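You operate a simulated robot arm through the tools that you are given. There is no shell and no other tool. Be economical: measure what you need, move in short steps, check, and stop when the job is done.

The job below is to be done with a simulated robot arm. You get a single attempt, and the scene is never put back.

JOB
Brew a small coffee with the green capsule and serve it on the white saucer.
Fine: use the white cup under the spout, leave the lever locked and the drip tray pulled out.

Only the result counts: the job must be done as asked and must still hold three seconds after the hand-in. Knocking over, shifting, dropping, spilling or breaking anything else fails it.

ROBOT AND FRAMES
A 7-joint arm with a two-finger parallel gripper, fixed in place. Base frame: the origin is at the foot of the arm, x ahead of it, y to its left, z up; the work surface is at about z = 0. Readings come in mm, degrees, newtons and seconds.
With the tool pointing down near the work surface it reaches from about 220 to 580 mm from the base axis. Its first joint turns from -66.0 to 66.0 degrees. Payload 2.5 kg.
The TCP is the grasp point between the finger pads, 23 mm short of the fingertips. In the tool frame z runs along the fingers and y along their closing line. Largest opening 94 mm; finger width 38, thickness 10; the body of the gripper, 54 by 96 mm, starts 39 mm behind the TCP.
Orientation is that of the tool frame in the base frame, as a unit quaternion [w, x, y, z]. With the fingers straight down and closing along the base's y, the tool's x points along the base's -x, its y along +y and its z along -z.

CONTROLS
- The arm moves only by the tool play_rows. Its arguments are lists of equal length, an entry for each row: "jaw": the opening, from 0 (shut) to 1 (fully open); "delta_pos": the shift along the tool's x, y, z in mm, a list of three; "dr": the turn, a rotation vector about the tool's x, y, z in rad, a list of three. In form: {"jaw": [jaw, ...], "delta_pos": [[x, y, z], ...], "dr": [[rx, ry, rz], ...]}. A call has 1 to 12 rows; each row shifts and turns the commanded pose from where the row before left it, along the tool's axes as they then stand. A row lasts 0.2 s, in which the tool goes at most 50 mm and 8.6 degrees; a call with a longer step from one row to the next is refused whole, and so is a gripper value outside its range. Where a pose cannot be reached the arm comes as near as it can. A force on the tool above 70 N (or 10 N above the force at the start of the call, whichever is more), or a blocked arm, ends the call early, and 0.2 s more pass. Each finger travels about 108 mm/s and halts on what it meets, pressing with about 25 N; the grip force reading is that of the motor and also rises with nothing between the fingers. The clock runs only during rows and for 0.2 s after the last one: add rows that do not move to give the fingers time. It gives the time, the measured TCP pose, the force on the tool (base axes), the opening and the grip force at its end, in the units of the frame above (readings bear some noise).
- Cameras (640 x 400 px; columns grow to the right, rows downward): "scene" is fixed at [105.5, -392, 565.1]; the picture's right is [0.92, -0.38, 0.00], its down [-0.15, -0.35, -0.92] and it looks along [0.35, 0.85, -0.38] (base axes); focal length 242 px, centre (320, 200). "wrist" rides on the gripper at [86, 16, -75] in the tool frame; the picture's right is [-0.18, 0.98, 0.00], its down [-0.58, -0.11, -0.81] and it looks along [-0.79, -0.15, 0.59] (tool axes); focal length 243 px, centre (320, 200). There is no depth. A picture from a camera that has moved, and an enlarged one, comes with that camera's place and axes in the base frame and with its lens.
- capture(camera): a new picture of that camera. No time passes.
- enlarge(camera, box): a new picture of the part [left, top, right, bottom] of that camera's present view, enlarged. No time passes.
- hand_in(): hands the job in; it is judged then, once.

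Go step by step. Nothing tells you positions but the pictures and the camera data: compare them with the known pose of the tool, close in by small moves and look again before you grip or let go. The budget is 120 turns and 64 pictures, counting those below and the enlarged ones. Unless the task says otherwise, let go and move clear before handing in, and close with one line.

The tools are called after "Call:" by a JSON object that holds its "name" and its "arguments". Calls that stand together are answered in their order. play_rows: Moves the arm, as the interface text tells. Its arguments: {"type":"object","properties":{"jaw":{"type":"array"},"delta_pos":{"type":"array"},"dr":{"type":"array"}},"required":["jaw","delta_pos","dr"]} The other tools are called the same way: capture (camera) takes a picture; enlarge (camera, box) takes an enlarged picture of a part of a camera's view; hand_in () hands the job in.

At the start:

```text
clock: 0.0
tool_pos: [291.0, 190.2, 452.5]
ee_rot: [0.0, 0.0, 1.0, 0.0]
wrist_force: [-0.2, 0.9, 0.3]
width: 94.0
grip_force: 0.0
```

scene: 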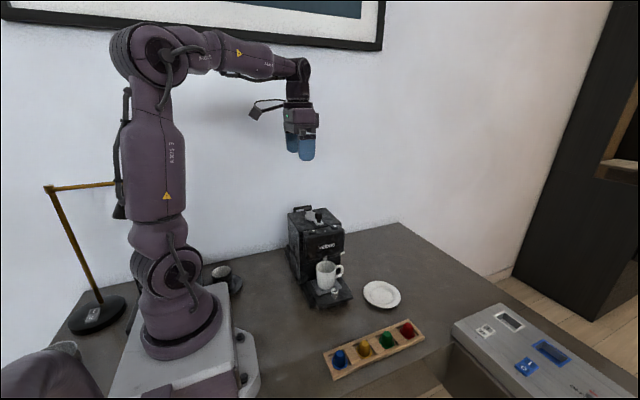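
wrist: 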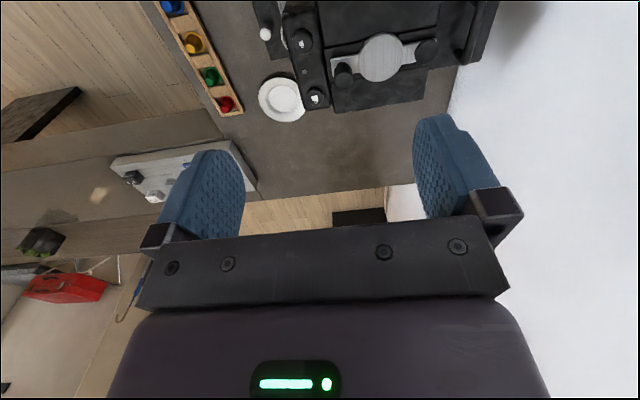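

I see a coffee machine with a white cup, a saucer, and a rack of capsules. I'll look more closely first.

Call:
{"name": "enlarge", "arguments": {"camera": "scene", "box": [260, 190, 420, 310]}}

Call:
{"name": "enlarge", "arguments": {"camera": "scene", "box": [310, 280, 470, 390]}}

Call:
{"name": "enlarge", "arguments": {"camera": "wrist", "box": [150, 0, 510, 130]}}

```text
3.33 times, centred on (340, 250) of scene
camera zoom: at [105.5, -392.0, 565.1], right [0.92, -0.38, 0.0], down [-0.15, -0.35, -0.92], along [0.35, 0.85, -0.38], focal length 808 px, centre (253, 33)
```

zoom: 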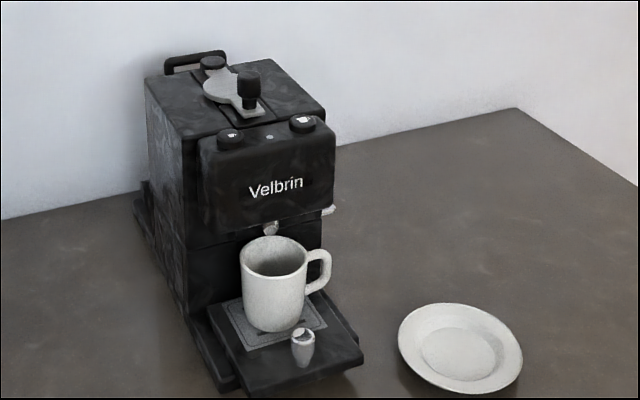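

```text
3.64 times, centred on (390, 335) of scene
camera zoom: at [105.5, -392.0, 565.1], right [0.92, -0.38, 0.0], down [-0.15, -0.35, -0.92], along [0.35, 0.85, -0.38], focal length 881 px, centre (66, -291)
```

zoom: 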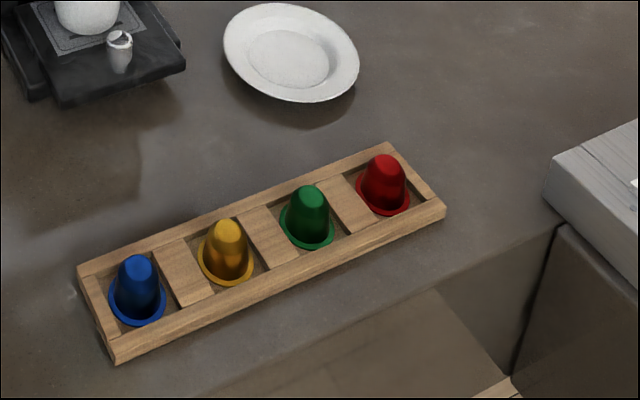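

```text
1.78 times, centred on (330, 65) of wrist
camera zoom: at [204.8, 206.6, 527.5], right [0.18, 0.98, 0.0], down [0.58, -0.11, 0.81], along [0.79, -0.15, -0.59], focal length 431 px, centre (302, 440)
```

zoom: 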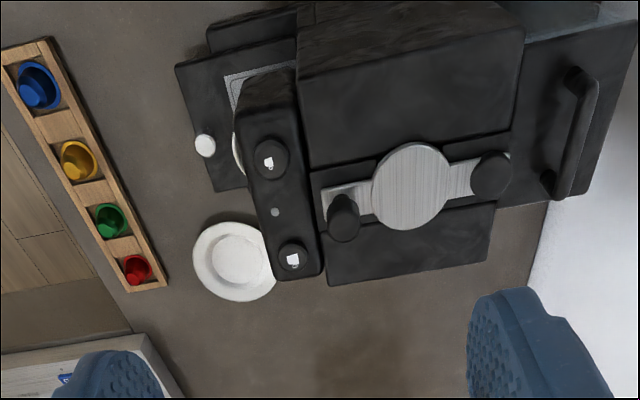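

Machine at about x 350, front at y≈150; saucer near (505,72); green capsule near (414,-71). I'll bring the wrist camera in front of the machine.

Call:
{"name": "play_rows", "arguments": {"jaw": [1, 1, 1, 1, 1, 1, 1, 1, 1, 1, 1, 1], "delta_pos": [[-18, -41, 0], [-18, -41, 0], [-18, -41, 0], [-19, -41, 0], [0, 0, 0], [0, 0, 0], [0, 0, 0], [0, 0, 0], [0, 0, 0], [0, 0, 0], [0, 0, 0], [0, 0, 0]], "dr": [[0, 0, 0], [0, 0, 0], [0, 0, 0], [0, 0, 0], [0, 0, -0.1428], [0, 0, -0.1428], [0, 0, -0.1428], [0, 0, -0.1428], [0, 0, -0.1428], [0, 0, -0.1428], [0, 0, -0.1428], [0, 0, -0.1428]]}}

Call:
{"name": "play_rows", "arguments": {"jaw": [1, 1, 1, 1, 1, 1, 1, 1], "delta_pos": [[0, 0, 0], [0, 0, 0], [0, 0, 0], [0, 0, 40], [0, 0, 40], [0, 0, 40], [0, 0, 40], [0, 0, 0]], "dr": [[0, 0, -0.1428], [0, 0, -0.1428], [0, 0, -0.1428], [0, 0, 0], [0, 0, 0], [0, 0, 0], [0, 0, 0], [0, 0, 0]]}}

Call:
{"name": "capture", "arguments": {"camera": "wrist"}}

```text
clock: 2.6
tool_pos: [365.5, 25.9, 453.0]
ee_rot: [0.0, -0.542, 0.841, 0.0]
wrist_force: [-0.2, -0.1, 0.0]
width: 94.2
grip_force: 0.2
```

```text
clock: 4.4
tool_pos: [363.4, 27.4, 291.1]
ee_rot: [0.0, 0.707, -0.707, 0.001]
wrist_force: [0.5, 0.9, -0.1]
width: 94.3
grip_force: 0.0
```

```text
58 pictures are left
camera wrist: at [346.4, -59.7, 366.6], right [-0.98, 0.18, 0.0], down [0.11, 0.58, 0.81], along [0.15, 0.79, -0.59], focal length 243 px, centre (320, 200)
```

wrist: 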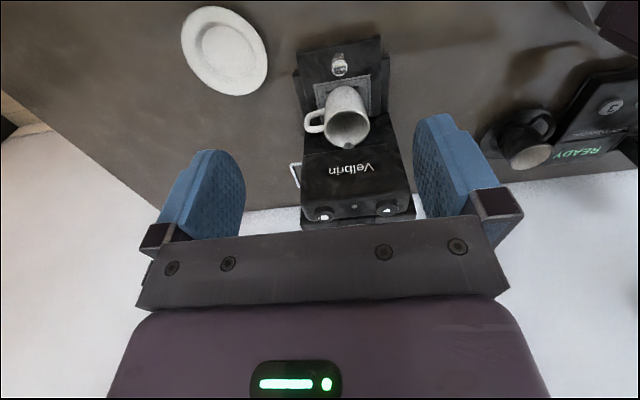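

Call:
{"name": "enlarge", "arguments": {"camera": "wrist", "box": [270, 20, 440, 235]}}

Call:
{"name": "enlarge", "arguments": {"camera": "wrist", "box": [480, 50, 640, 200]}}

```text
1.86 times, centred on (355, 128) of wrist
camera zoom: at [346.4, -59.7, 366.6], right [-0.98, 0.18, 0.0], down [0.11, 0.58, 0.81], along [0.15, 0.79, -0.59], focal length 451 px, centre (255, 335)
```

zoom: 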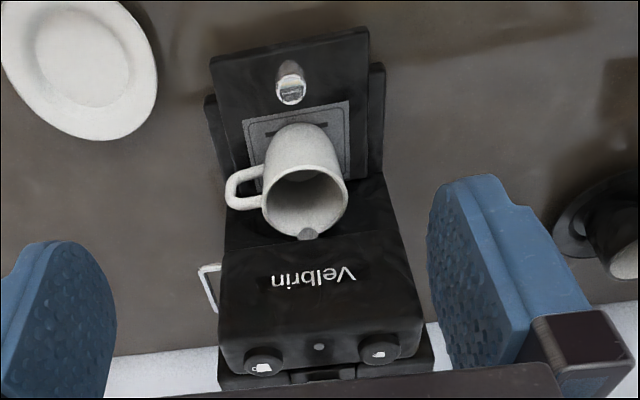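

```text
2.67 times, centred on (560, 125) of wrist
camera zoom: at [346.4, -59.7, 366.6], right [-0.98, 0.18, 0.0], down [0.11, 0.58, 0.81], along [0.15, 0.79, -0.59], focal length 647 px, centre (-320, 400)
```

zoom: 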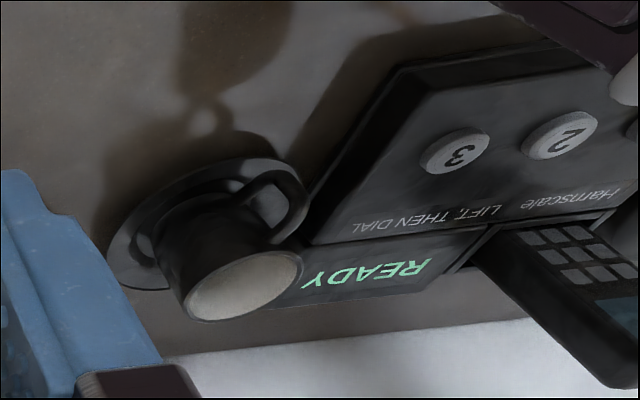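

Call:
{"name": "enlarge", "arguments": {"camera": "scene", "box": [290, 195, 350, 235]}}

Call:
{"name": "play_rows", "arguments": {"jaw": [1, 1, 1, 1, 1, 1], "delta_pos": [[-10, 0, -40], [-10, 0, -40], [-10, 0, -40], [0, 0, -40], [0, 0, 0], [0, 0, 0]], "dr": [[0, 0, 0], [0, 0, 0], [0, 0, 0], [0, 0, 0], [0, 0, 0], [0, 0, 0]]}}

Call:
{"name": "enlarge", "arguments": {"camera": "wrist", "box": [270, 90, 390, 200]}}

```text
10.00 times, centred on (320, 215) of scene
camera zoom: at [105.5, -392.0, 565.1], right [0.92, -0.38, 0.0], down [-0.15, -0.35, -0.92], along [0.35, 0.85, -0.38], focal length 2423 px, centre (320, 50)
```

zoom: 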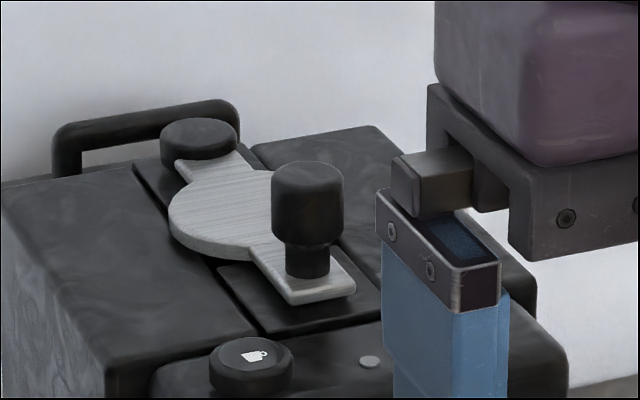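

```text
clock: 5.8
tool_pos: [364.1, 55.8, 450.3]
ee_rot: [0.001, 0.708, -0.706, 0.0]
wrist_force: [0.0, -0.1, 0.4]
width: 93.8
grip_force: 0.1
```

```text
3.64 times, centred on (330, 145) of wrist
camera zoom: at [347.8, -30.6, 527.2], right [-0.98, 0.18, 0.0], down [0.11, 0.58, 0.81], along [0.15, 0.79, -0.59], focal length 882 px, centre (284, 400)
```

zoom: 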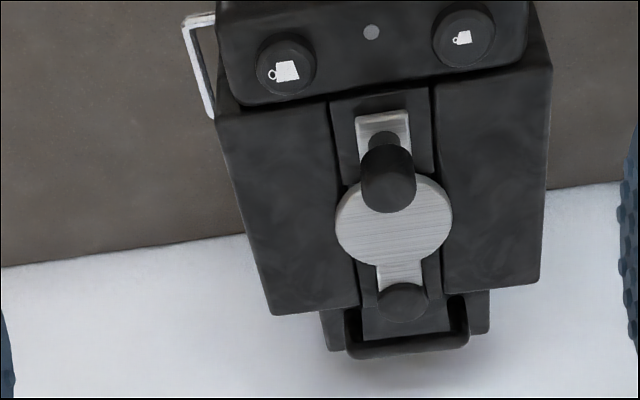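

Small-cup button is the one at x≈315; the lever plate pivots at its rear cap (≈(348,298)) with a knob at about (349,205), z 228–255. I'll go above the knob.

Call:
{"name": "play_rows", "arguments": {"jaw": [0.6, 0.6, 0.6, 0.6, 0.6, 0.6, 0.6, 0.6, 0.6], "delta_pos": [[-40, 5, 0], [-40, 5, 0], [-40, 5, 0], [-29, 0, 0], [0, 0, 45], [0, 0, 45], [0, 0, 45], [0, 0, 0], [0, 0, 0]], "dr": [[0, 0, 0], [0, 0, 0], [0, 0, 0], [0, 0, 0], [0, 0, 0], [0, 0, 0], [0, 0, 0], [0, 0, 0], [0, 0, 0]]}}

Call:
{"name": "capture", "arguments": {"camera": "wrist"}}

Call:
{"name": "enlarge", "arguments": {"camera": "scene", "box": [275, 160, 365, 220]}}

```text
clock: 7.8
tool_pos: [352.3, 205.5, 315.8]
ee_rot: [0.0, 0.707, -0.707, 0.0]
wrist_force: [-0.4, -0.2, 0.2]
width: 56.6
grip_force: 0.0
```

```text
53 pictures are left
camera wrist: at [335.5, 119.4, 391.0], right [-0.98, 0.18, 0.0], down [0.11, 0.58, 0.81], along [0.15, 0.79, -0.59], focal length 243 px, centre (320, 200)
```

wrist: 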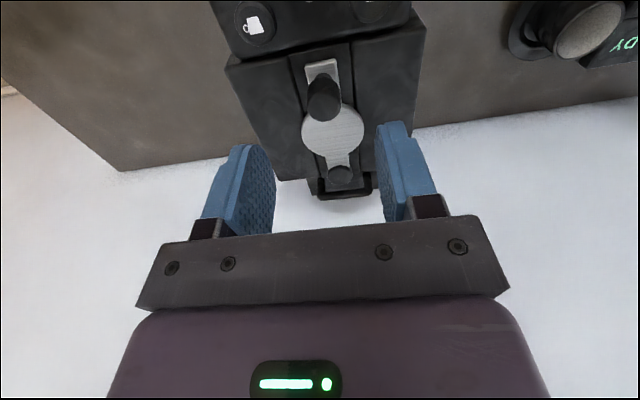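

```text
6.67 times, centred on (320, 190) of scene
camera zoom: at [105.5, -392.0, 565.1], right [0.92, -0.38, 0.0], down [-0.15, -0.35, -0.92], along [0.35, 0.85, -0.38], focal length 1615 px, centre (320, 267)
```

zoom: 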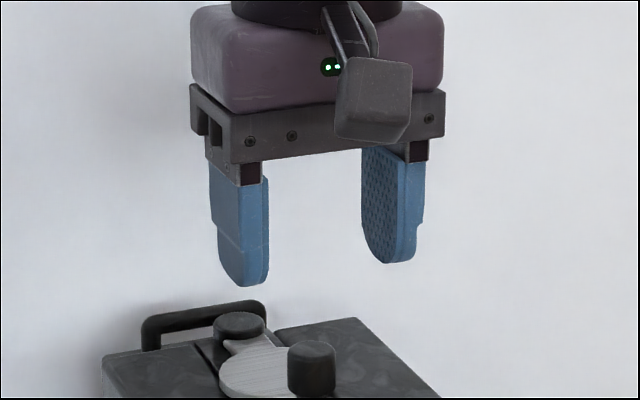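

Knob top at ≈(350,203); descending to grip it.

Call:
{"name": "play_rows", "arguments": {"jaw": [0.6, 0.6, 0.6, 0.6, 0.2, 0.0, 0.0], "delta_pos": [[0, 2, 20], [1, 0, 20], [1, 0, 17], [0, 0, 0], [0, 0, 0], [0, 0, 0], [0, 0, 0]], "dr": [[0, 0, 0], [0, 0, 0], [0, 0, 0], [0, 0, 0], [0, 0, 0], [0, 0, 0], [0, 0, 0]]}}

Call:
{"name": "capture", "arguments": {"camera": "wrist"}}

```text
clock: 9.4
tool_pos: [349.6, 202.9, 260.4]
ee_rot: [0.003, -0.706, 0.708, 0.0]
wrist_force: [15.4, 1.8, -7.1]
width: 21.1
grip_force: 44.0
```

```text
51 pictures are left
camera wrist: at [332.6, 116.1, 334.7], right [-0.98, 0.19, 0.0], down [0.11, 0.58, 0.81], along [0.15, 0.79, -0.59], focal length 243 px, centre (320, 200)
```

wrist: 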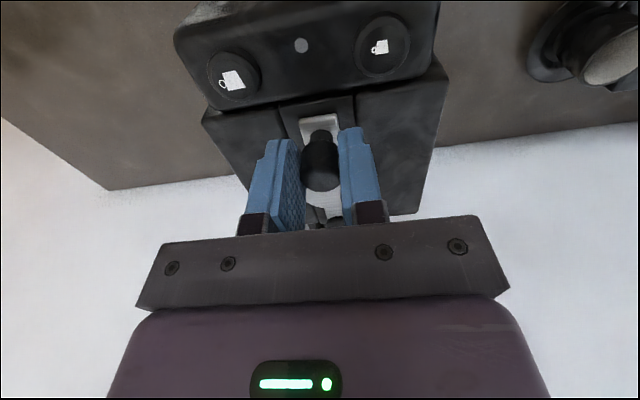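

Gripped (21 mm). Test a small move toward +x.

Call:
{"name": "play_rows", "arguments": {"jaw": [0, 0, 0], "delta_pos": [[0, -4, 0], [0, -4, 0], [0, 0, 0]], "dr": [[0, 0, 0], [0, 0, 0], [0, 0, 0]]}}

```text
clock: 10.2
tool_pos: [354.6, 203.7, 259.8]
ee_rot: [0.002, 0.708, -0.706, -0.001]
wrist_force: [-3.5, -0.9, -3.9]
width: 21.0
grip_force: 44.7
```

Call:
{"name": "play_rows", "arguments": {"jaw": [0, 0, 0, 0], "delta_pos": [[0, -4, 0], [0, -4, 0], [0, -4, 0], [0, 0, 0]], "dr": [[0, 0, 0], [0, 0, 0], [0, 0, 0], [0, 0, 0]]}}

```text
clock: 11.2
tool_pos: [367.1, 205.6, 260.0]
ee_rot: [-0.001, 0.707, -0.707, -0.001]
wrist_force: [-3.6, 4.8, -4.0]
width: 21.1
grip_force: 45.2
```

The lever swings toward +x about the rear pivot. Follow the arc, turning with it.

Call:
{"name": "play_rows", "arguments": {"jaw": [0, 0, 0, 0, 0, 0], "delta_pos": [[0, 0, 0], [0, 0, 0], [-0.9, -13.1, 0], [-0.9, -13.1, 0], [-0.9, -13.1, 0], [0, 0, 0]], "dr": [[0, 0, -0.14], [0, 0, -0.04], [0, 0, -0.14], [0, 0, -0.14], [0, 0, -0.14], [0, 0, 0]]}}

```text
clock: 12.6
tool_pos: [407.0, 218.2, 259.3]
ee_rot: [0.0, 0.884, -0.467, 0.003]
wrist_force: [4.9, -8.8, 10.7]
width: 21.1
grip_force: 45.3
```

Call:
{"name": "play_rows", "arguments": {"jaw": [0, 0, 0, 0], "delta_pos": [[-0.9, -13.1, 0], [-0.9, -13.1, 0], [-0.9, -13.1, 0], [0, 0, 0]], "dr": [[0, 0, -0.14], [0, 0, -0.14], [0, 0, -0.14], [0, 0, 0]]}}

Call:
{"name": "enlarge", "arguments": {"camera": "scene", "box": [275, 180, 365, 240]}}

```text
clock: 13.6
tool_pos: [433.4, 245.1, 259.8]
ee_rot: [0.0, 0.962, -0.272, 0.004]
wrist_force: [20.3, -13.7, 11.2]
width: 20.8
grip_force: 45.2
```

```text
6.67 times, centred on (320, 210) of scene
camera zoom: at [105.5, -392.1, 565.0], right [0.92, -0.38, 0.0], down [-0.15, -0.35, -0.92], along [0.35, 0.85, -0.38], focal length 1615 px, centre (320, 133)
```

zoom: 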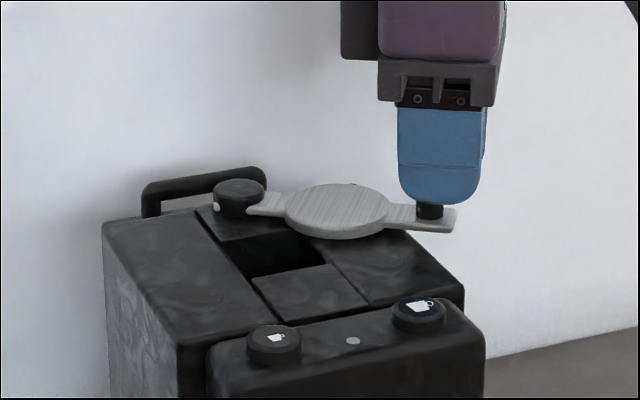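

Call:
{"name": "play_rows", "arguments": {"jaw": [0, 0, 0, 0], "delta_pos": [[0.5, -13.3, 0], [0, -13.3, 0], [0, -13.3, 0], [0, 0, 0]], "dr": [[0, 0, -0.14], [0, 0, -0.14], [0, 0, -0.14], [0, 0, 0]]}}

Call:
{"name": "enlarge", "arguments": {"camera": "scene", "box": [275, 180, 365, 240]}}

```text
clock: 14.6
tool_pos: [448.8, 279.3, 259.2]
ee_rot: [0.002, 0.998, -0.066, 0.003]
wrist_force: [27.6, -6.9, 2.2]
width: 21.1
grip_force: 44.7
```

```text
6.67 times, centred on (320, 210) of scene
camera zoom: at [105.6, -392.0, 565.0], right [0.92, -0.38, 0.0], down [-0.15, -0.35, -0.92], along [0.35, 0.85, -0.38], focal length 1615 px, centre (320, 133)
```

zoom: 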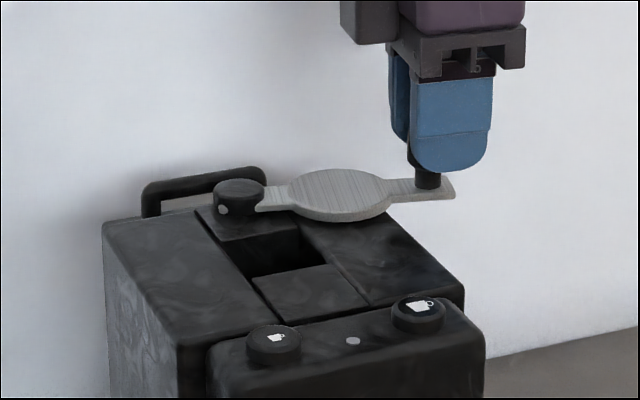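

Call:
{"name": "play_rows", "arguments": {"jaw": [0, 0, 0, 0], "delta_pos": [[1, -13.5, 0], [0.5, -13.5, 0], [0, 0, 0], [0, 0, 0]], "dr": [[0, 0, 0], [0, 0, 0], [0, 0, 0], [0, 0, 0]]}}

```text
clock: 15.1
tool_pos: [450.3, 284.8, 258.9]
ee_rot: [0.023, 0.997, -0.071, -0.009]
wrist_force: [-11.8, -15.8, 7.3]
width: 21.3
grip_force: 44.7
stopped in row 2: the force on the tool passed its limit (the readings are from after the stop); the commanded pose is now the measured one
```

End stop reached; lever is open. Release and rise, then look into the chamber.

Call:
{"name": "play_rows", "arguments": {"jaw": [0.3, 0.5, 0.5, 0.5, 0.5, 0.5], "delta_pos": [[0, 0, 0], [0, 0, 0], [0, 0, -30], [0, 0, -40], [0, 0, -40], [0, 0, 0]], "dr": [[0, 0, 0], [0, 0, 0], [0, 0, 0], [0, 0, 0], [0, 0, 0], [0, 0, 0]]}}

Call:
{"name": "enlarge", "arguments": {"camera": "scene", "box": [285, 190, 345, 230]}}

Call:
{"name": "capture", "arguments": {"camera": "wrist"}}

```text
clock: 16.5
tool_pos: [451.5, 291.3, 372.0]
ee_rot: [0.02, 0.997, -0.071, -0.008]
wrist_force: [-1.1, 0.3, -0.8]
width: 47.0
grip_force: 0.0
```

```text
10.00 times, centred on (315, 210) of scene
camera zoom: at [105.5, -392.0, 565.1], right [0.92, -0.38, 0.0], down [-0.15, -0.35, -0.92], along [0.35, 0.85, -0.38], focal length 2423 px, centre (370, 100)
```

zoom: 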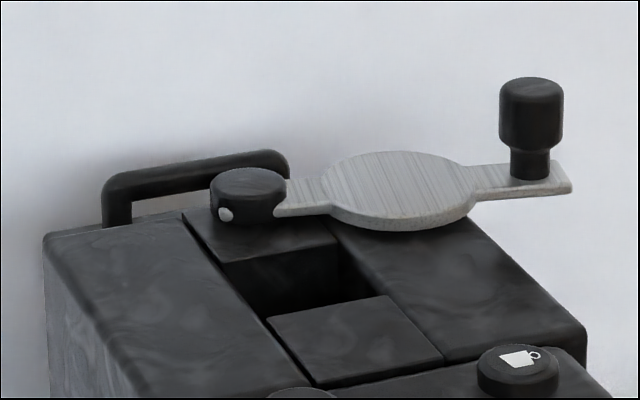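

```text
47 pictures are left
camera wrist: at [535.3, 266.0, 445.9], right [-0.32, -0.95, 0.04], down [-0.55, 0.22, 0.81], along [-0.77, 0.24, -0.59], focal length 243 px, centre (320, 200)
```

wrist: 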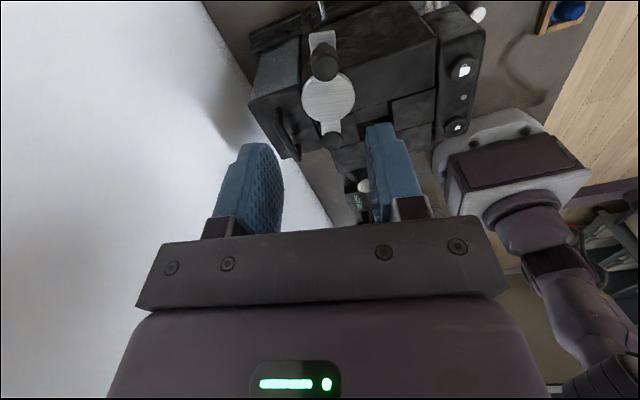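

Call:
{"name": "play_rows", "arguments": {"jaw": [0.5, 0.5, 0.5, 0.5], "delta_pos": [[-40, 0, 0], [-40, 0, 0], [-30, 0, 0], [0, 0, 0]], "dr": [[0, 0, 0], [0, 0, 0], [0, 0, 0], [0, 0, 0]]}}

Call:
{"name": "enlarge", "arguments": {"camera": "wrist", "box": [250, 0, 430, 130]}}

```text
clock: 17.5
tool_pos: [340.7, 306.5, 369.5]
ee_rot: [0.02, 0.997, -0.072, -0.007]
wrist_force: [0.3, -0.7, 0.9]
width: 46.8
grip_force: 0.1
```

```text
3.08 times, centred on (340, 65) of wrist
camera zoom: at [425.9, 280.9, 444.8], right [-0.32, -0.95, 0.04], down [-0.55, 0.22, 0.81], along [-0.77, 0.24, -0.59], focal length 746 px, centre (258, 615)
```

zoom: 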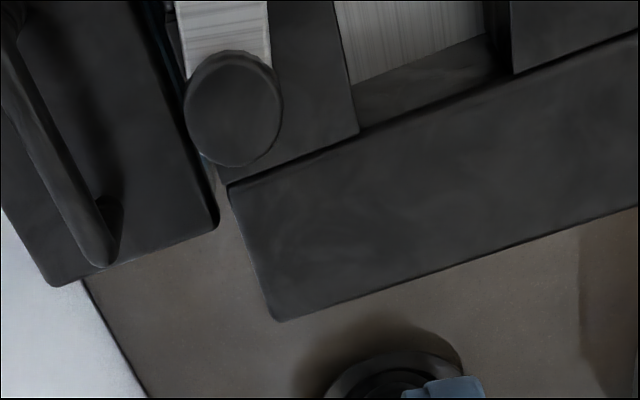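

Call:
{"name": "play_rows", "arguments": {"jaw": [0.5, 0.5, 0.5], "delta_pos": [[40, 0, -20], [5, 20, -20], [0, 0, 0]], "dr": [[0, 0, 0], [0, 0, 0], [0, 0, 0]]}}

Call:
{"name": "enlarge", "arguments": {"camera": "wrist", "box": [290, 0, 410, 110]}}

```text
clock: 18.3
tool_pos: [385.6, 281.3, 410.6]
ee_rot: [0.019, 0.997, -0.071, -0.007]
wrist_force: [0.5, -1.2, -0.2]
width: 46.8
grip_force: 0.0
```

```text
3.64 times, centred on (350, 55) of wrist
camera zoom: at [469.7, 256.6, 486.0], right [-0.32, -0.95, 0.04], down [-0.55, 0.22, 0.81], along [-0.77, 0.24, -0.59], focal length 882 px, centre (211, 727)
```

zoom: 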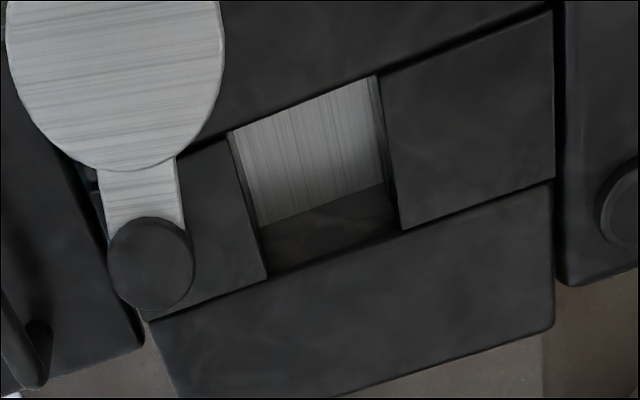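

The chamber is a ~40 mm square well centred near (351,255), top about z 212. Now turn back and go to the green capsule.

Call:
{"name": "play_rows", "arguments": {"jaw": [0.5, 0.5, 0.5, 0.5, 0.5, 0.5, 0.5, 0.5, 0.5, 0.5, 0.5], "delta_pos": [[0, 0, 0], [0, 0, 0], [0, 0, 0], [0, 0, 0], [0, 0, 0], [0, 0, 0], [0, 0, 0], [0, 0, 0], [0, 0, 0], [0, 0, 0], [0, 0, 0]], "dr": [[0.00415, -0.002, 0.1427], [0.00415, -0.002, 0.1427], [0.00415, -0.002, 0.1427], [0.00415, -0.002, 0.1427], [0.00415, -0.002, 0.1427], [0.00415, -0.002, 0.1427], [0.00415, -0.002, 0.1427], [0.00415, -0.002, 0.1427], [0.00415, -0.002, 0.1427], [0.00415, -0.002, 0.1427], [0, 0, 0]]}}

Call:
{"name": "play_rows", "arguments": {"jaw": [0.5, 0.5, 0.5, 0.5, 0.5, 0.5, 0.5, 0.5, 0.5, 0.5, 0.5, 0.5], "delta_pos": [[44, -3.6, 0], [44, -3.6, 0], [44, -3.6, 0], [44, -3.6, 0], [44, -3.6, 0], [44, -3.6, 0], [44, -3.6, 0], [44, -3.6, 0], [0, 0, 45], [0, 0, 45], [0, 0, 45], [0, 0, 0]], "dr": [[0, 0, 0], [0, 0, 0], [0, 0, 0], [0, 0, 0], [0, 0, 0], [0, 0, 0], [0, 0, 0], [0, 0, 0], [0, 0, 0], [0, 0, 0], [0, 0, 0], [0, 0, 0]]}}

Call:
{"name": "capture", "arguments": {"camera": "scene"}}

Call:
{"name": "capture", "arguments": {"camera": "wrist"}}

```text
clock: 20.7
tool_pos: [386.1, 282.4, 410.7]
ee_rot: [0.001, -0.707, 0.707, -0.001]
wrist_force: [-0.3, 0.0, -0.3]
width: 46.9
grip_force: 0.1
```

```text
clock: 23.3
tool_pos: [416.3, -70.1, 272.5]
ee_rot: [-0.001, 0.708, -0.706, -0.001]
wrist_force: [0.6, -0.2, 0.1]
width: 46.8
grip_force: 0.1
```

```text
44 pictures are left
```

scene: 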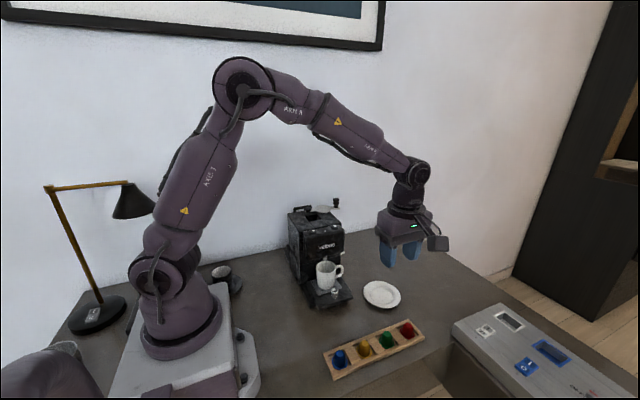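

```text
43 pictures are left
camera wrist: at [399.8, -156.3, 348.8], right [-0.98, 0.18, 0.0], down [0.11, 0.58, 0.81], along [0.15, 0.79, -0.59], focal length 243 px, centre (320, 200)
```

wrist: 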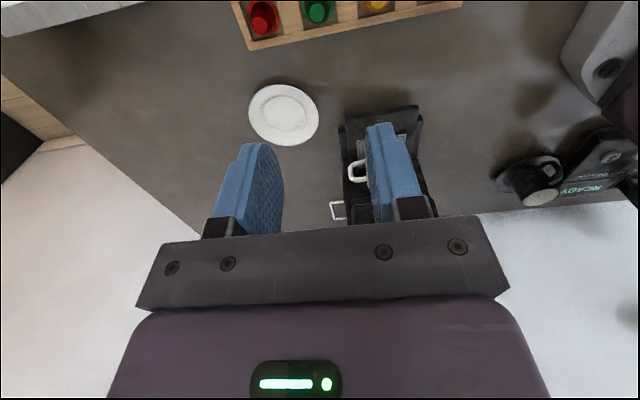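

Capsule top fits about (417,-73). Descend partway and check.

Call:
{"name": "play_rows", "arguments": {"jaw": [0.5, 0.5, 0.5, 0.5, 0.5, 0.5], "delta_pos": [[0, 0, 45], [0, 0, 45], [0, 0, 45], [0, 0, 32], [0, 0, 0], [0, 0, 0]], "dr": [[0, 0, 0], [0, 0, 0], [0, 0, 0], [0, 0, 0], [0, 0, 0], [0, 0, 0]]}}

Call:
{"name": "enlarge", "arguments": {"camera": "scene", "box": [330, 290, 435, 360]}}

Call:
{"name": "capture", "arguments": {"camera": "wrist"}}

```text
clock: 24.7
tool_pos: [417.9, -70.0, 107.7]
ee_rot: [0.0, 0.707, -0.707, 0.0]
wrist_force: [-0.1, 0.7, -0.3]
width: 46.8
grip_force: 0.1
```

```text
5.71 times, centred on (382, 325) of scene
camera zoom: at [105.5, -392.0, 565.1], right [0.92, -0.38, 0.0], down [-0.15, -0.35, -0.92], along [0.35, 0.85, -0.38], focal length 1384 px, centre (-37, -514)
```

zoom: 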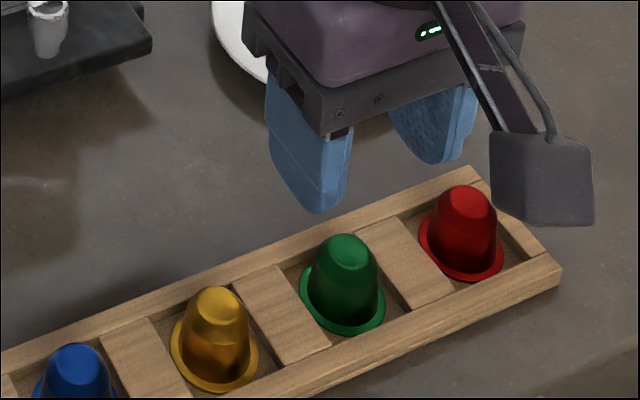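

```text
41 pictures are left
camera wrist: at [401.6, -155.3, 182.6], right [-0.98, 0.18, 0.0], down [0.11, 0.58, 0.81], along [0.15, 0.79, -0.59], focal length 243 px, centre (320, 200)
```

wrist: 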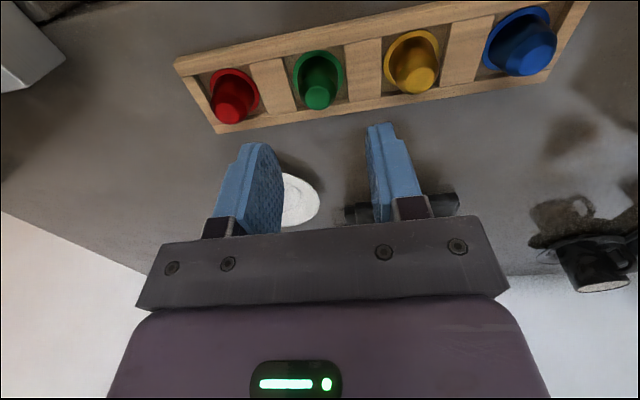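

Capsule stands at ≈(418.5,-67.5), z 4–33. I'll grip its upper ~11 mm.

Call:
{"name": "play_rows", "arguments": {"jaw": [0.5, 0.5, 0.5, 0.5], "delta_pos": [[-2.5, -0.7, 30], [0, 0, 20], [0, 0, 12.7], [0, 0, 0]], "dr": [[0, 0, 0], [0, 0, 0], [0, 0, 0], [0, 0, 0]]}}

Call:
{"name": "enlarge", "arguments": {"camera": "scene", "box": [345, 300, 420, 350]}}

Call:
{"name": "enlarge", "arguments": {"camera": "wrist", "box": [200, 90, 440, 240]}}

```text
clock: 25.7
tool_pos: [416.2, -66.7, 44.5]
ee_rot: [-0.001, 0.708, -0.707, 0.0]
wrist_force: [-0.1, -0.3, -0.1]
width: 46.9
grip_force: 0.0
```

```text
8.00 times, centred on (382, 325) of scene
camera zoom: at [105.5, -392.0, 565.1], right [0.92, -0.38, 0.0], down [-0.15, -0.35, -0.92], along [0.35, 0.85, -0.38], focal length 1938 px, centre (-180, -800)
```

zoom: 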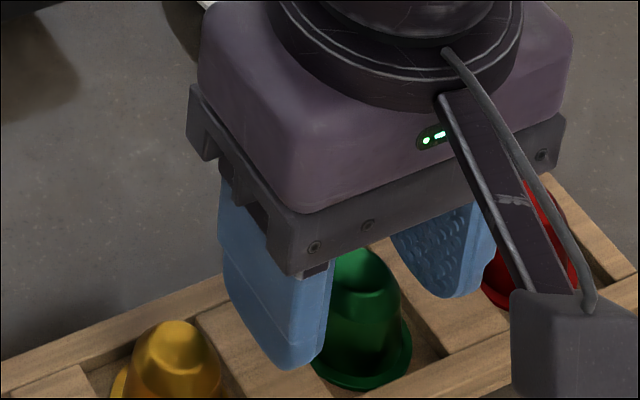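

```text
2.67 times, centred on (320, 165) of wrist
camera zoom: at [399.9, -153.6, 120.0], right [-0.98, 0.18, 0.0], down [0.11, 0.58, 0.81], along [0.15, 0.79, -0.59], focal length 647 px, centre (320, 293)
```

zoom: 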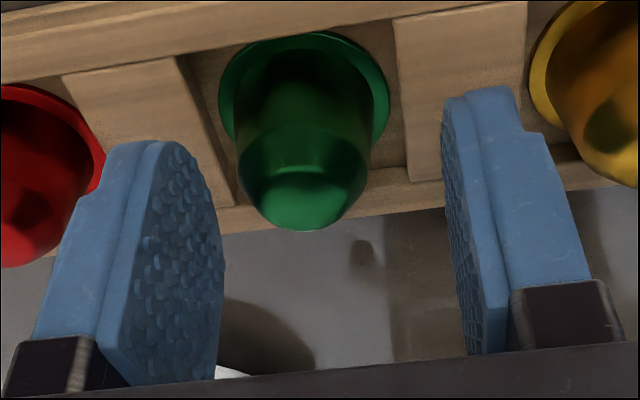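

Call:
{"name": "play_rows", "arguments": {"jaw": [0.5, 0.5, 0.4, 0.3, 0.2, 0.1, 0, 0], "delta_pos": [[1, -3, 0], [0, 0, 0], [0, 0, 0], [0, 0, 0], [0, 0, 0], [0, 0, 0], [0, 0, 0], [0, 0, 0]], "dr": [[0, 0, 0], [0, 0, 0], [0, 0, 0], [0, 0, 0], [0, 0, 0], [0, 0, 0], [0, 0, 0], [0, 0, 0]]}}

Call:
{"name": "enlarge", "arguments": {"camera": "scene", "box": [345, 300, 420, 350]}}

```text
clock: 27.5
tool_pos: [419.5, -67.3, 44.6]
ee_rot: [0.0, 0.708, -0.706, 0.0]
wrist_force: [-0.5, -0.3, 0.2]
width: 18.4
grip_force: 25.7
```

```text
8.00 times, centred on (382, 325) of scene
camera zoom: at [105.5, -392.0, 565.1], right [0.92, -0.38, 0.0], down [-0.15, -0.35, -0.92], along [0.35, 0.85, -0.38], focal length 1938 px, centre (-180, -800)
```

zoom: 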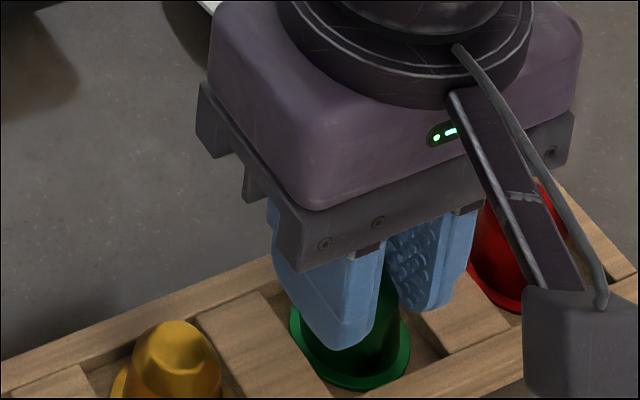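

Call:
{"name": "play_rows", "arguments": {"jaw": [0, 0, 0, 0, 0], "delta_pos": [[0, 0, -4], [0, 0, -8], [0, 0, -20], [0, 0, -30], [0, 0, 0]], "dr": [[0, 0, 0], [0, 0, 0], [0, 0, 0], [0, 0, 0], [0, 0, 0]]}}

Call:
{"name": "enlarge", "arguments": {"camera": "scene", "box": [345, 270, 435, 330]}}

Call:
{"name": "enlarge", "arguments": {"camera": "wrist", "box": [200, 70, 440, 220]}}

```text
clock: 28.7
tool_pos: [419.2, -69.4, 108.6]
ee_rot: [0.0, 0.707, -0.707, 0.0]
wrist_force: [0.1, -0.7, -0.4]
width: 18.4
grip_force: 25.6
```

```text
6.67 times, centred on (390, 300) of scene
camera zoom: at [105.5, -392.0, 565.1], right [0.92, -0.38, 0.0], down [-0.15, -0.35, -0.92], along [0.35, 0.85, -0.38], focal length 1615 px, centre (-147, -467)
```

zoom: 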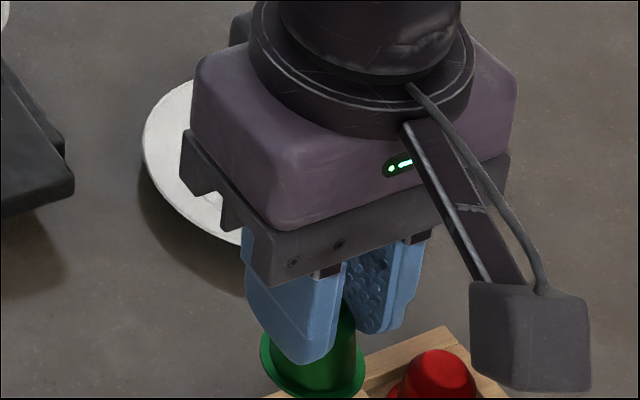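

```text
2.67 times, centred on (320, 145) of wrist
camera zoom: at [402.0, -155.0, 183.9], right [-0.98, 0.18, 0.0], down [0.11, 0.58, 0.81], along [0.15, 0.79, -0.59], focal length 647 px, centre (320, 347)
```

zoom: 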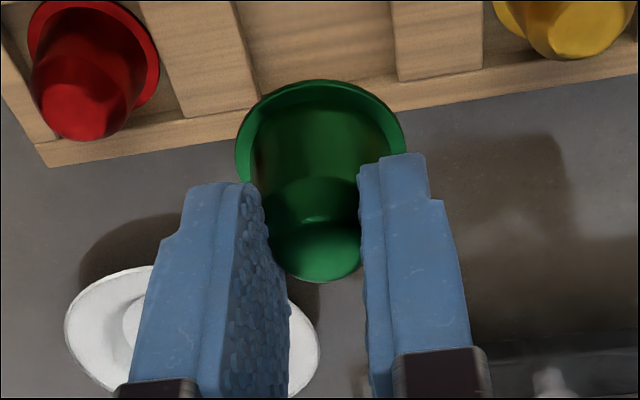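

Capsule is held upright. Carrying it over to above the chamber.

Call:
{"name": "play_rows", "arguments": {"jaw": [0, 0, 0, 0, 0, 0], "delta_pos": [[0, 0, -40], [0, 0, -45], [0, 0, -45], [0, 0, -45], [0, 0, -45], [0, 0, 0]], "dr": [[0, 0, 0], [0, 0, 0], [0, 0, 0], [0, 0, 0], [0, 0, 0], [0, 0, 0]]}}

Call:
{"name": "play_rows", "arguments": {"jaw": [0, 0, 0, 0, 0, 0, 0, 0, 0, 0, 0], "delta_pos": [[-36, 7.6, 0], [-36, 7.6, 0], [-36, 7.6, 0], [-36, 7.6, 0], [-36, 7.6, 0], [-36, 7.6, 0], [-36, 7.6, 0], [-36, 7.6, 0], [-36, 7.6, 0], [0, 0, 30], [0, 0, 0]], "dr": [[0, 0, 0], [0, 0, 0], [0, 0, 0], [0, 0, 0], [0, 0, 0], [0, 0, 0], [0, 0, 0], [0, 0, 0], [0, 0, 0], [0, 0, 0], [0, 0, 0]]}}

Call:
{"name": "enlarge", "arguments": {"camera": "wrist", "box": [230, 20, 410, 220]}}

Call:
{"name": "enlarge", "arguments": {"camera": "scene", "box": [275, 180, 365, 240]}}

```text
clock: 30.1
tool_pos: [419.1, -71.1, 327.9]
ee_rot: [0.0, 0.708, -0.706, 0.0]
wrist_force: [0.5, -0.6, 0.3]
width: 18.0
grip_force: 24.7
```

```text
clock: 32.5
tool_pos: [349.9, 255.1, 296.4]
ee_rot: [0.0, 0.707, -0.707, 0.0]
wrist_force: [0.2, 0.8, -0.5]
width: 17.6
grip_force: 25.5
```

```text
2.00 times, centred on (320, 120) of wrist
camera zoom: at [333.9, 169.2, 371.6], right [-0.98, 0.18, 0.0], down [0.11, 0.58, 0.81], along [0.15, 0.79, -0.59], focal length 485 px, centre (320, 360)
```

zoom: 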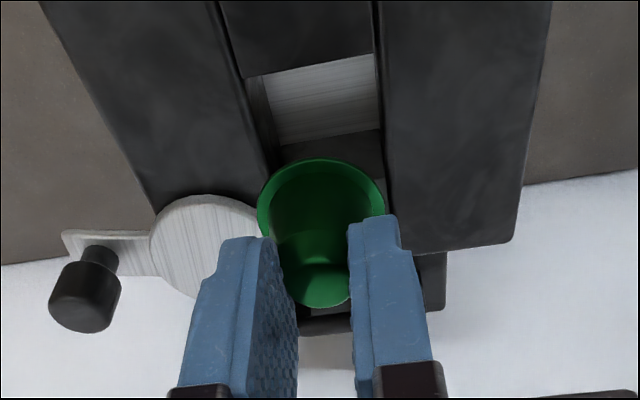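

```text
6.67 times, centred on (320, 210) of scene
camera zoom: at [105.5, -392.0, 565.1], right [0.92, -0.38, 0.0], down [-0.15, -0.35, -0.92], along [0.35, 0.85, -0.38], focal length 1615 px, centre (320, 133)
```

zoom: 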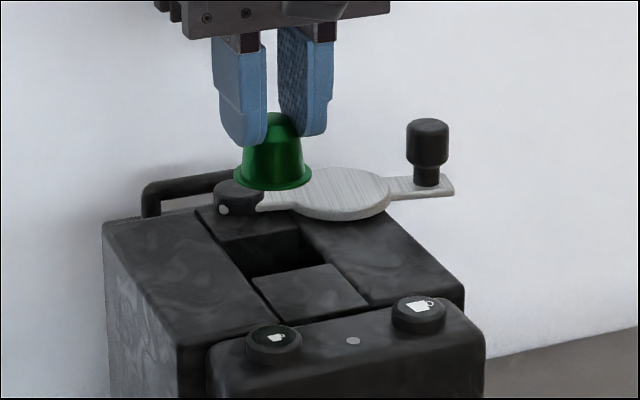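

Capsule ≈(349,256), chamber centre ≈(350,254.5). Lower to just above the opening and check alignment.

Call:
{"name": "play_rows", "arguments": {"jaw": [0, 0, 0], "delta_pos": [[1, -1, 20], [0, 0, 15], [0, 0, 0]], "dr": [[0, 0, 0], [0, 0, 0], [0, 0, 0]]}}

Call:
{"name": "enlarge", "arguments": {"camera": "wrist", "box": [260, 60, 380, 160]}}

Call:
{"name": "enlarge", "arguments": {"camera": "scene", "box": [290, 195, 335, 225]}}

```text
clock: 33.3
tool_pos: [352.2, 254.3, 262.0]
ee_rot: [-0.001, 0.707, -0.707, 0.001]
wrist_force: [0.2, 0.3, 0.0]
width: 17.8
grip_force: 25.1
```

```text
4.00 times, centred on (320, 110) of wrist
camera zoom: at [335.1, 168.0, 337.2], right [-0.98, 0.18, 0.0], down [0.11, 0.58, 0.81], along [0.15, 0.79, -0.59], focal length 970 px, centre (320, 560)
```

zoom: 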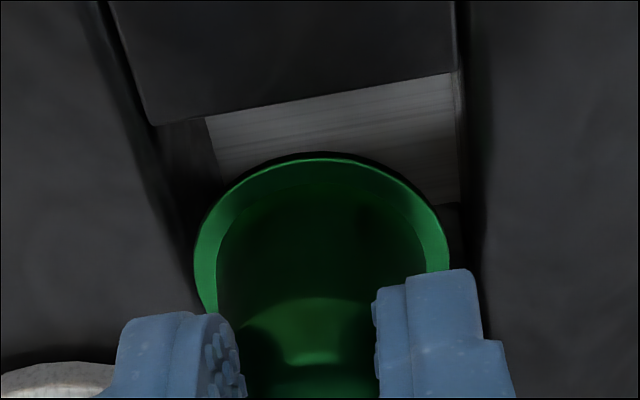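

```text
13.33 times, centred on (312, 210) of scene
camera zoom: at [105.5, -392.0, 565.1], right [0.92, -0.38, 0.0], down [-0.15, -0.35, -0.92], along [0.35, 0.85, -0.38], focal length 3230 px, centre (420, 67)
```

zoom: 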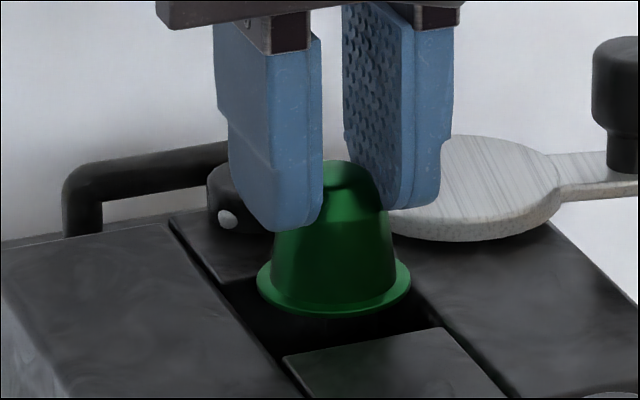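

Aligned within ~1 mm. Nudge y by −1 and lower into the well.

Call:
{"name": "play_rows", "arguments": {"jaw": [0, 0, 0, 0, 0], "delta_pos": [[1, 0, 4], [0, 0, 6], [0, 0, 6], [0, 0, 5], [0, 0, 0]], "dr": [[0, 0, 0], [0, 0, 0], [0, 0, 0], [0, 0, 0], [0, 0, 0]]}}

Call:
{"name": "enlarge", "arguments": {"camera": "wrist", "box": [260, 60, 380, 160]}}

Call:
{"name": "enlarge", "arguments": {"camera": "scene", "box": [290, 195, 335, 225]}}

```text
clock: 34.5
tool_pos: [350.2, 252.6, 241.2]
ee_rot: [0.0, 0.708, -0.707, 0.001]
wrist_force: [0.3, -0.6, -0.8]
width: 17.6
grip_force: 24.4
```

```text
4.00 times, centred on (320, 110) of wrist
camera zoom: at [334.9, 166.1, 316.9], right [-0.98, 0.18, 0.0], down [0.11, 0.58, 0.81], along [0.15, 0.79, -0.59], focal length 970 px, centre (320, 560)
```

zoom: 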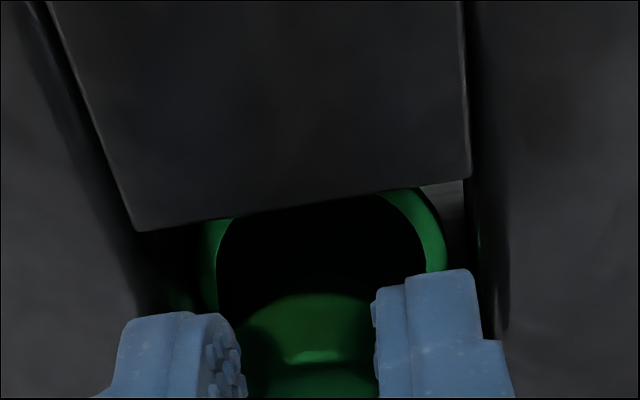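

```text
13.33 times, centred on (312, 210) of scene
camera zoom: at [105.5, -392.0, 565.1], right [0.92, -0.38, 0.0], down [-0.15, -0.35, -0.92], along [0.35, 0.85, -0.38], focal length 3230 px, centre (420, 67)
```

zoom: 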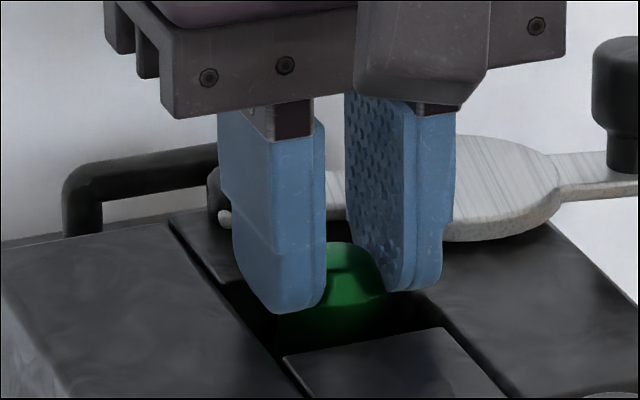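

Capsule is in the well. Lower slightly and release.

Call:
{"name": "play_rows", "arguments": {"jaw": [0, 0, 0.22, 0.4, 0.4, 0.4], "delta_pos": [[0, 0, 3], [0, 0, 0], [0, 0, 0], [0, 0, 0], [0, 0, -10], [0, 0, -20]], "dr": [[0, 0, 0], [0, 0, 0], [0, 0, 0], [0, 0, 0], [0, 0, 0], [0, 0, 0]]}}

Call:
{"name": "enlarge", "arguments": {"camera": "scene", "box": [290, 195, 335, 225]}}

Call:
{"name": "enlarge", "arguments": {"camera": "wrist", "box": [260, 60, 380, 160]}}

```text
clock: 35.9
tool_pos: [349.7, 252.8, 270.2]
ee_rot: [0.0, 0.708, -0.706, 0.0]
wrist_force: [0.5, -0.1, 0.0]
width: 37.5
grip_force: 0.0
```

```text
13.33 times, centred on (312, 210) of scene
camera zoom: at [105.5, -392.0, 565.1], right [0.92, -0.38, 0.0], down [-0.15, -0.35, -0.92], along [0.35, 0.85, -0.38], focal length 3230 px, centre (420, 67)
```

zoom: 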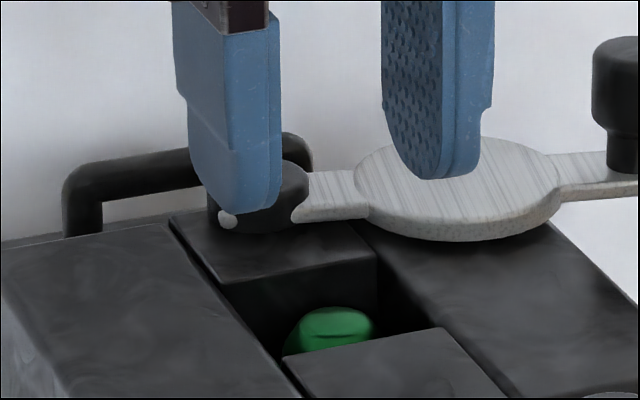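

```text
4.00 times, centred on (320, 110) of wrist
camera zoom: at [334.5, 166.1, 344.5], right [-0.98, 0.18, 0.0], down [0.11, 0.58, 0.81], along [0.15, 0.79, -0.59], focal length 970 px, centre (320, 560)
```

zoom: 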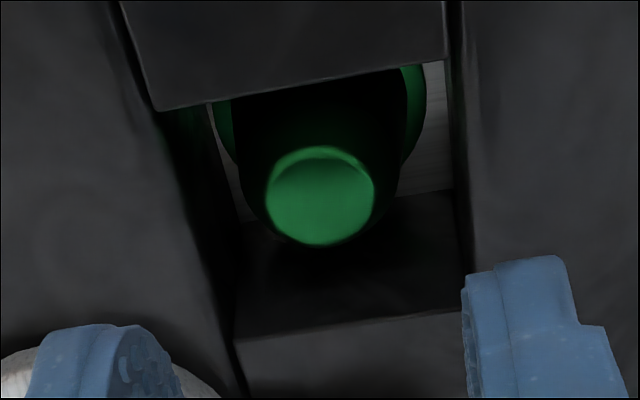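

Capsule is seated. Now go back to the lever knob with the tool turned to match it.

Call:
{"name": "play_rows", "arguments": {"jaw": [0.5, 0.5, 0.5, 0.5, 0.5, 0.5], "delta_pos": [[0, 0, -40], [0, 0, -40], [-12, -33, 0], [-12, -33, 0], [-11, -33, 0], [0, 0, 0]], "dr": [[0, 0, 0], [0, 0, 0], [0, 0, 0], [0, 0, 0], [0, 0, 0], [0, 0, 0]]}}

Call:
{"name": "play_rows", "arguments": {"jaw": [0.5, 0.5, 0.5, 0.5, 0.5, 0.5, 0.5, 0.5, 0.5, 0.5, 0.5], "delta_pos": [[0, 0, 0], [0, 0, 0], [0, 0, 0], [0, 0, 0], [0, 0, 0], [0, 0, 0], [0, 0, 0], [0, 0, 0], [0, 0, 0], [0, 0, 0], [0, 0, 0]], "dr": [[0, 0, -0.143], [0, 0, -0.143], [0, 0, -0.143], [0, 0, -0.143], [0, 0, -0.143], [0, 0, -0.143], [0, 0, -0.143], [0, 0, -0.143], [0, 0, -0.143], [0, 0, -0.143], [0, 0, 0]]}}

Call:
{"name": "capture", "arguments": {"camera": "wrist"}}

Call:
{"name": "enlarge", "arguments": {"camera": "scene", "box": [290, 160, 380, 220]}}

```text
clock: 37.3
tool_pos: [448.3, 288.3, 347.4]
ee_rot: [0.001, 0.708, -0.707, 0.0]
wrist_force: [-1.0, -0.2, 0.6]
width: 47.2
grip_force: 0.0
```

```text
clock: 39.7
tool_pos: [449.8, 288.8, 347.5]
ee_rot: [0.0, 0.998, -0.069, 0.0]
wrist_force: [-0.4, 0.1, 0.8]
width: 46.7
grip_force: 0.0
```

```text
27 pictures are left
camera wrist: at [533.0, 260.0, 423.6], right [-0.32, -0.95, 0.0], down [-0.56, 0.19, 0.81], along [-0.76, 0.26, -0.59], focal length 243 px, centre (320, 200)
```

wrist: 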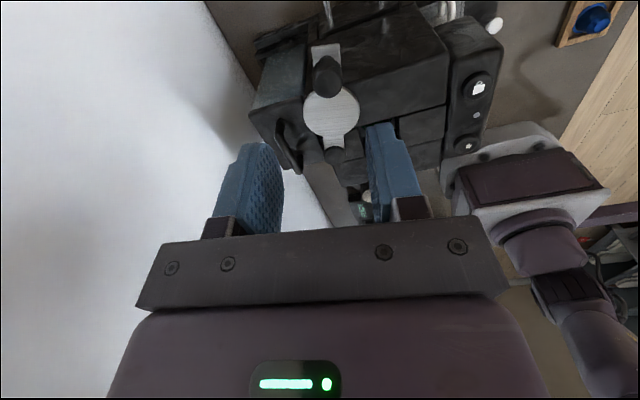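

```text
6.67 times, centred on (335, 190) of scene
camera zoom: at [105.5, -392.0, 565.1], right [0.92, -0.38, 0.0], down [-0.15, -0.35, -0.92], along [0.35, 0.85, -0.38], focal length 1615 px, centre (220, 267)
```

zoom: 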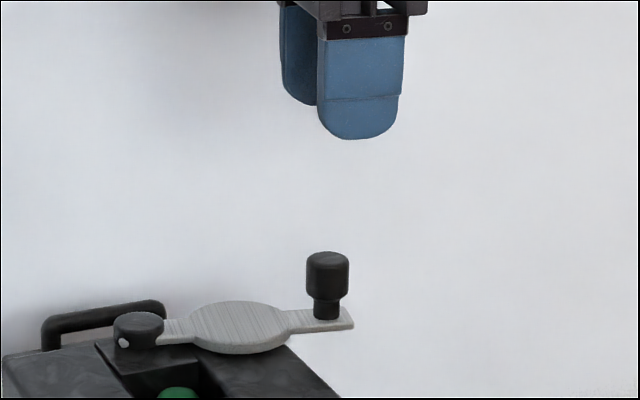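

Knob at ≈(443,285). Descend and grip.

Call:
{"name": "play_rows", "arguments": {"jaw": [0.5, 0.5, 0.5, 0.5, 0.2, 0, 0], "delta_pos": [[-5.9, 4.6, 40], [0, 0, 30], [0, 0, 17], [0, 0, 0], [0, 0, 0], [0, 0, 0], [0, 0, 0]], "dr": [[0, 0, 0], [0, 0, 0], [0, 0, 0], [0, 0, 0], [0, 0, 0], [0, 0, 0], [0, 0, 0]]}}

```text
clock: 41.3
tool_pos: [444.4, 282.9, 259.5]
ee_rot: [0.0, 0.997, -0.071, 0.0]
wrist_force: [1.8, 0.3, -3.5]
width: 21.0
grip_force: 44.6
```

Call:
{"name": "play_rows", "arguments": {"jaw": [0, 0, 0, 0, 0, 0], "delta_pos": [[-0.9, 13.35, 0], [-0.9, 13.35, 0], [-0.9, 13.35, 0], [-0.9, 13.35, 0], [-0.9, 13.35, 0], [0, 0, 0]], "dr": [[0, 0, 0.1405], [0, 0, 0.1405], [0, 0, 0.1405], [0, 0, 0.1405], [0, 0, 0.1405], [0, 0, 0]]}}

```text
clock: 42.7
tool_pos: [411.2, 228.3, 260.3]
ee_rot: [-0.001, 0.913, -0.409, -0.003]
wrist_force: [-15.0, 18.1, -22.1]
width: 21.1
grip_force: 44.8
```

Call:
{"name": "play_rows", "arguments": {"jaw": [0, 0, 0, 0, 0], "delta_pos": [[-1.9, 13.3, 0], [-0.9, 13.3, 0], [-0.9, 13.3, 0], [-0.9, 13.3, 0], [0, 0, 0]], "dr": [[0, 0, 0.1405], [0, 0, 0.1405], [0, 0, 0.1405], [0, 0, 0.1405], [0, 0, 0]]}}

```text
clock: 43.9
tool_pos: [364.7, 204.8, 261.3]
ee_rot: [-0.002, 0.763, -0.646, -0.001]
wrist_force: [-2.4, 22.4, -13.1]
width: 21.0
grip_force: 45.1
```

Nearly closed; finish the last degrees to the stop.

Call:
{"name": "play_rows", "arguments": {"jaw": [0, 0, 0, 0, 0], "delta_pos": [[-0.9, 7, 0], [-0.5, 7, 0], [0, 3, 0], [0, 3, 0], [0, 0, 0]], "dr": [[0, 0, 0.07], [0, 0, 0.07], [0, 0, 0.02], [0, 0, 0], [0, 0, 0]]}}

```text
clock: 45.1
tool_pos: [349.1, 203.5, 262.7]
ee_rot: [-0.006, 0.708, -0.706, 0.003]
wrist_force: [36.4, 15.8, -18.7]
width: 20.7
grip_force: 44.7
```

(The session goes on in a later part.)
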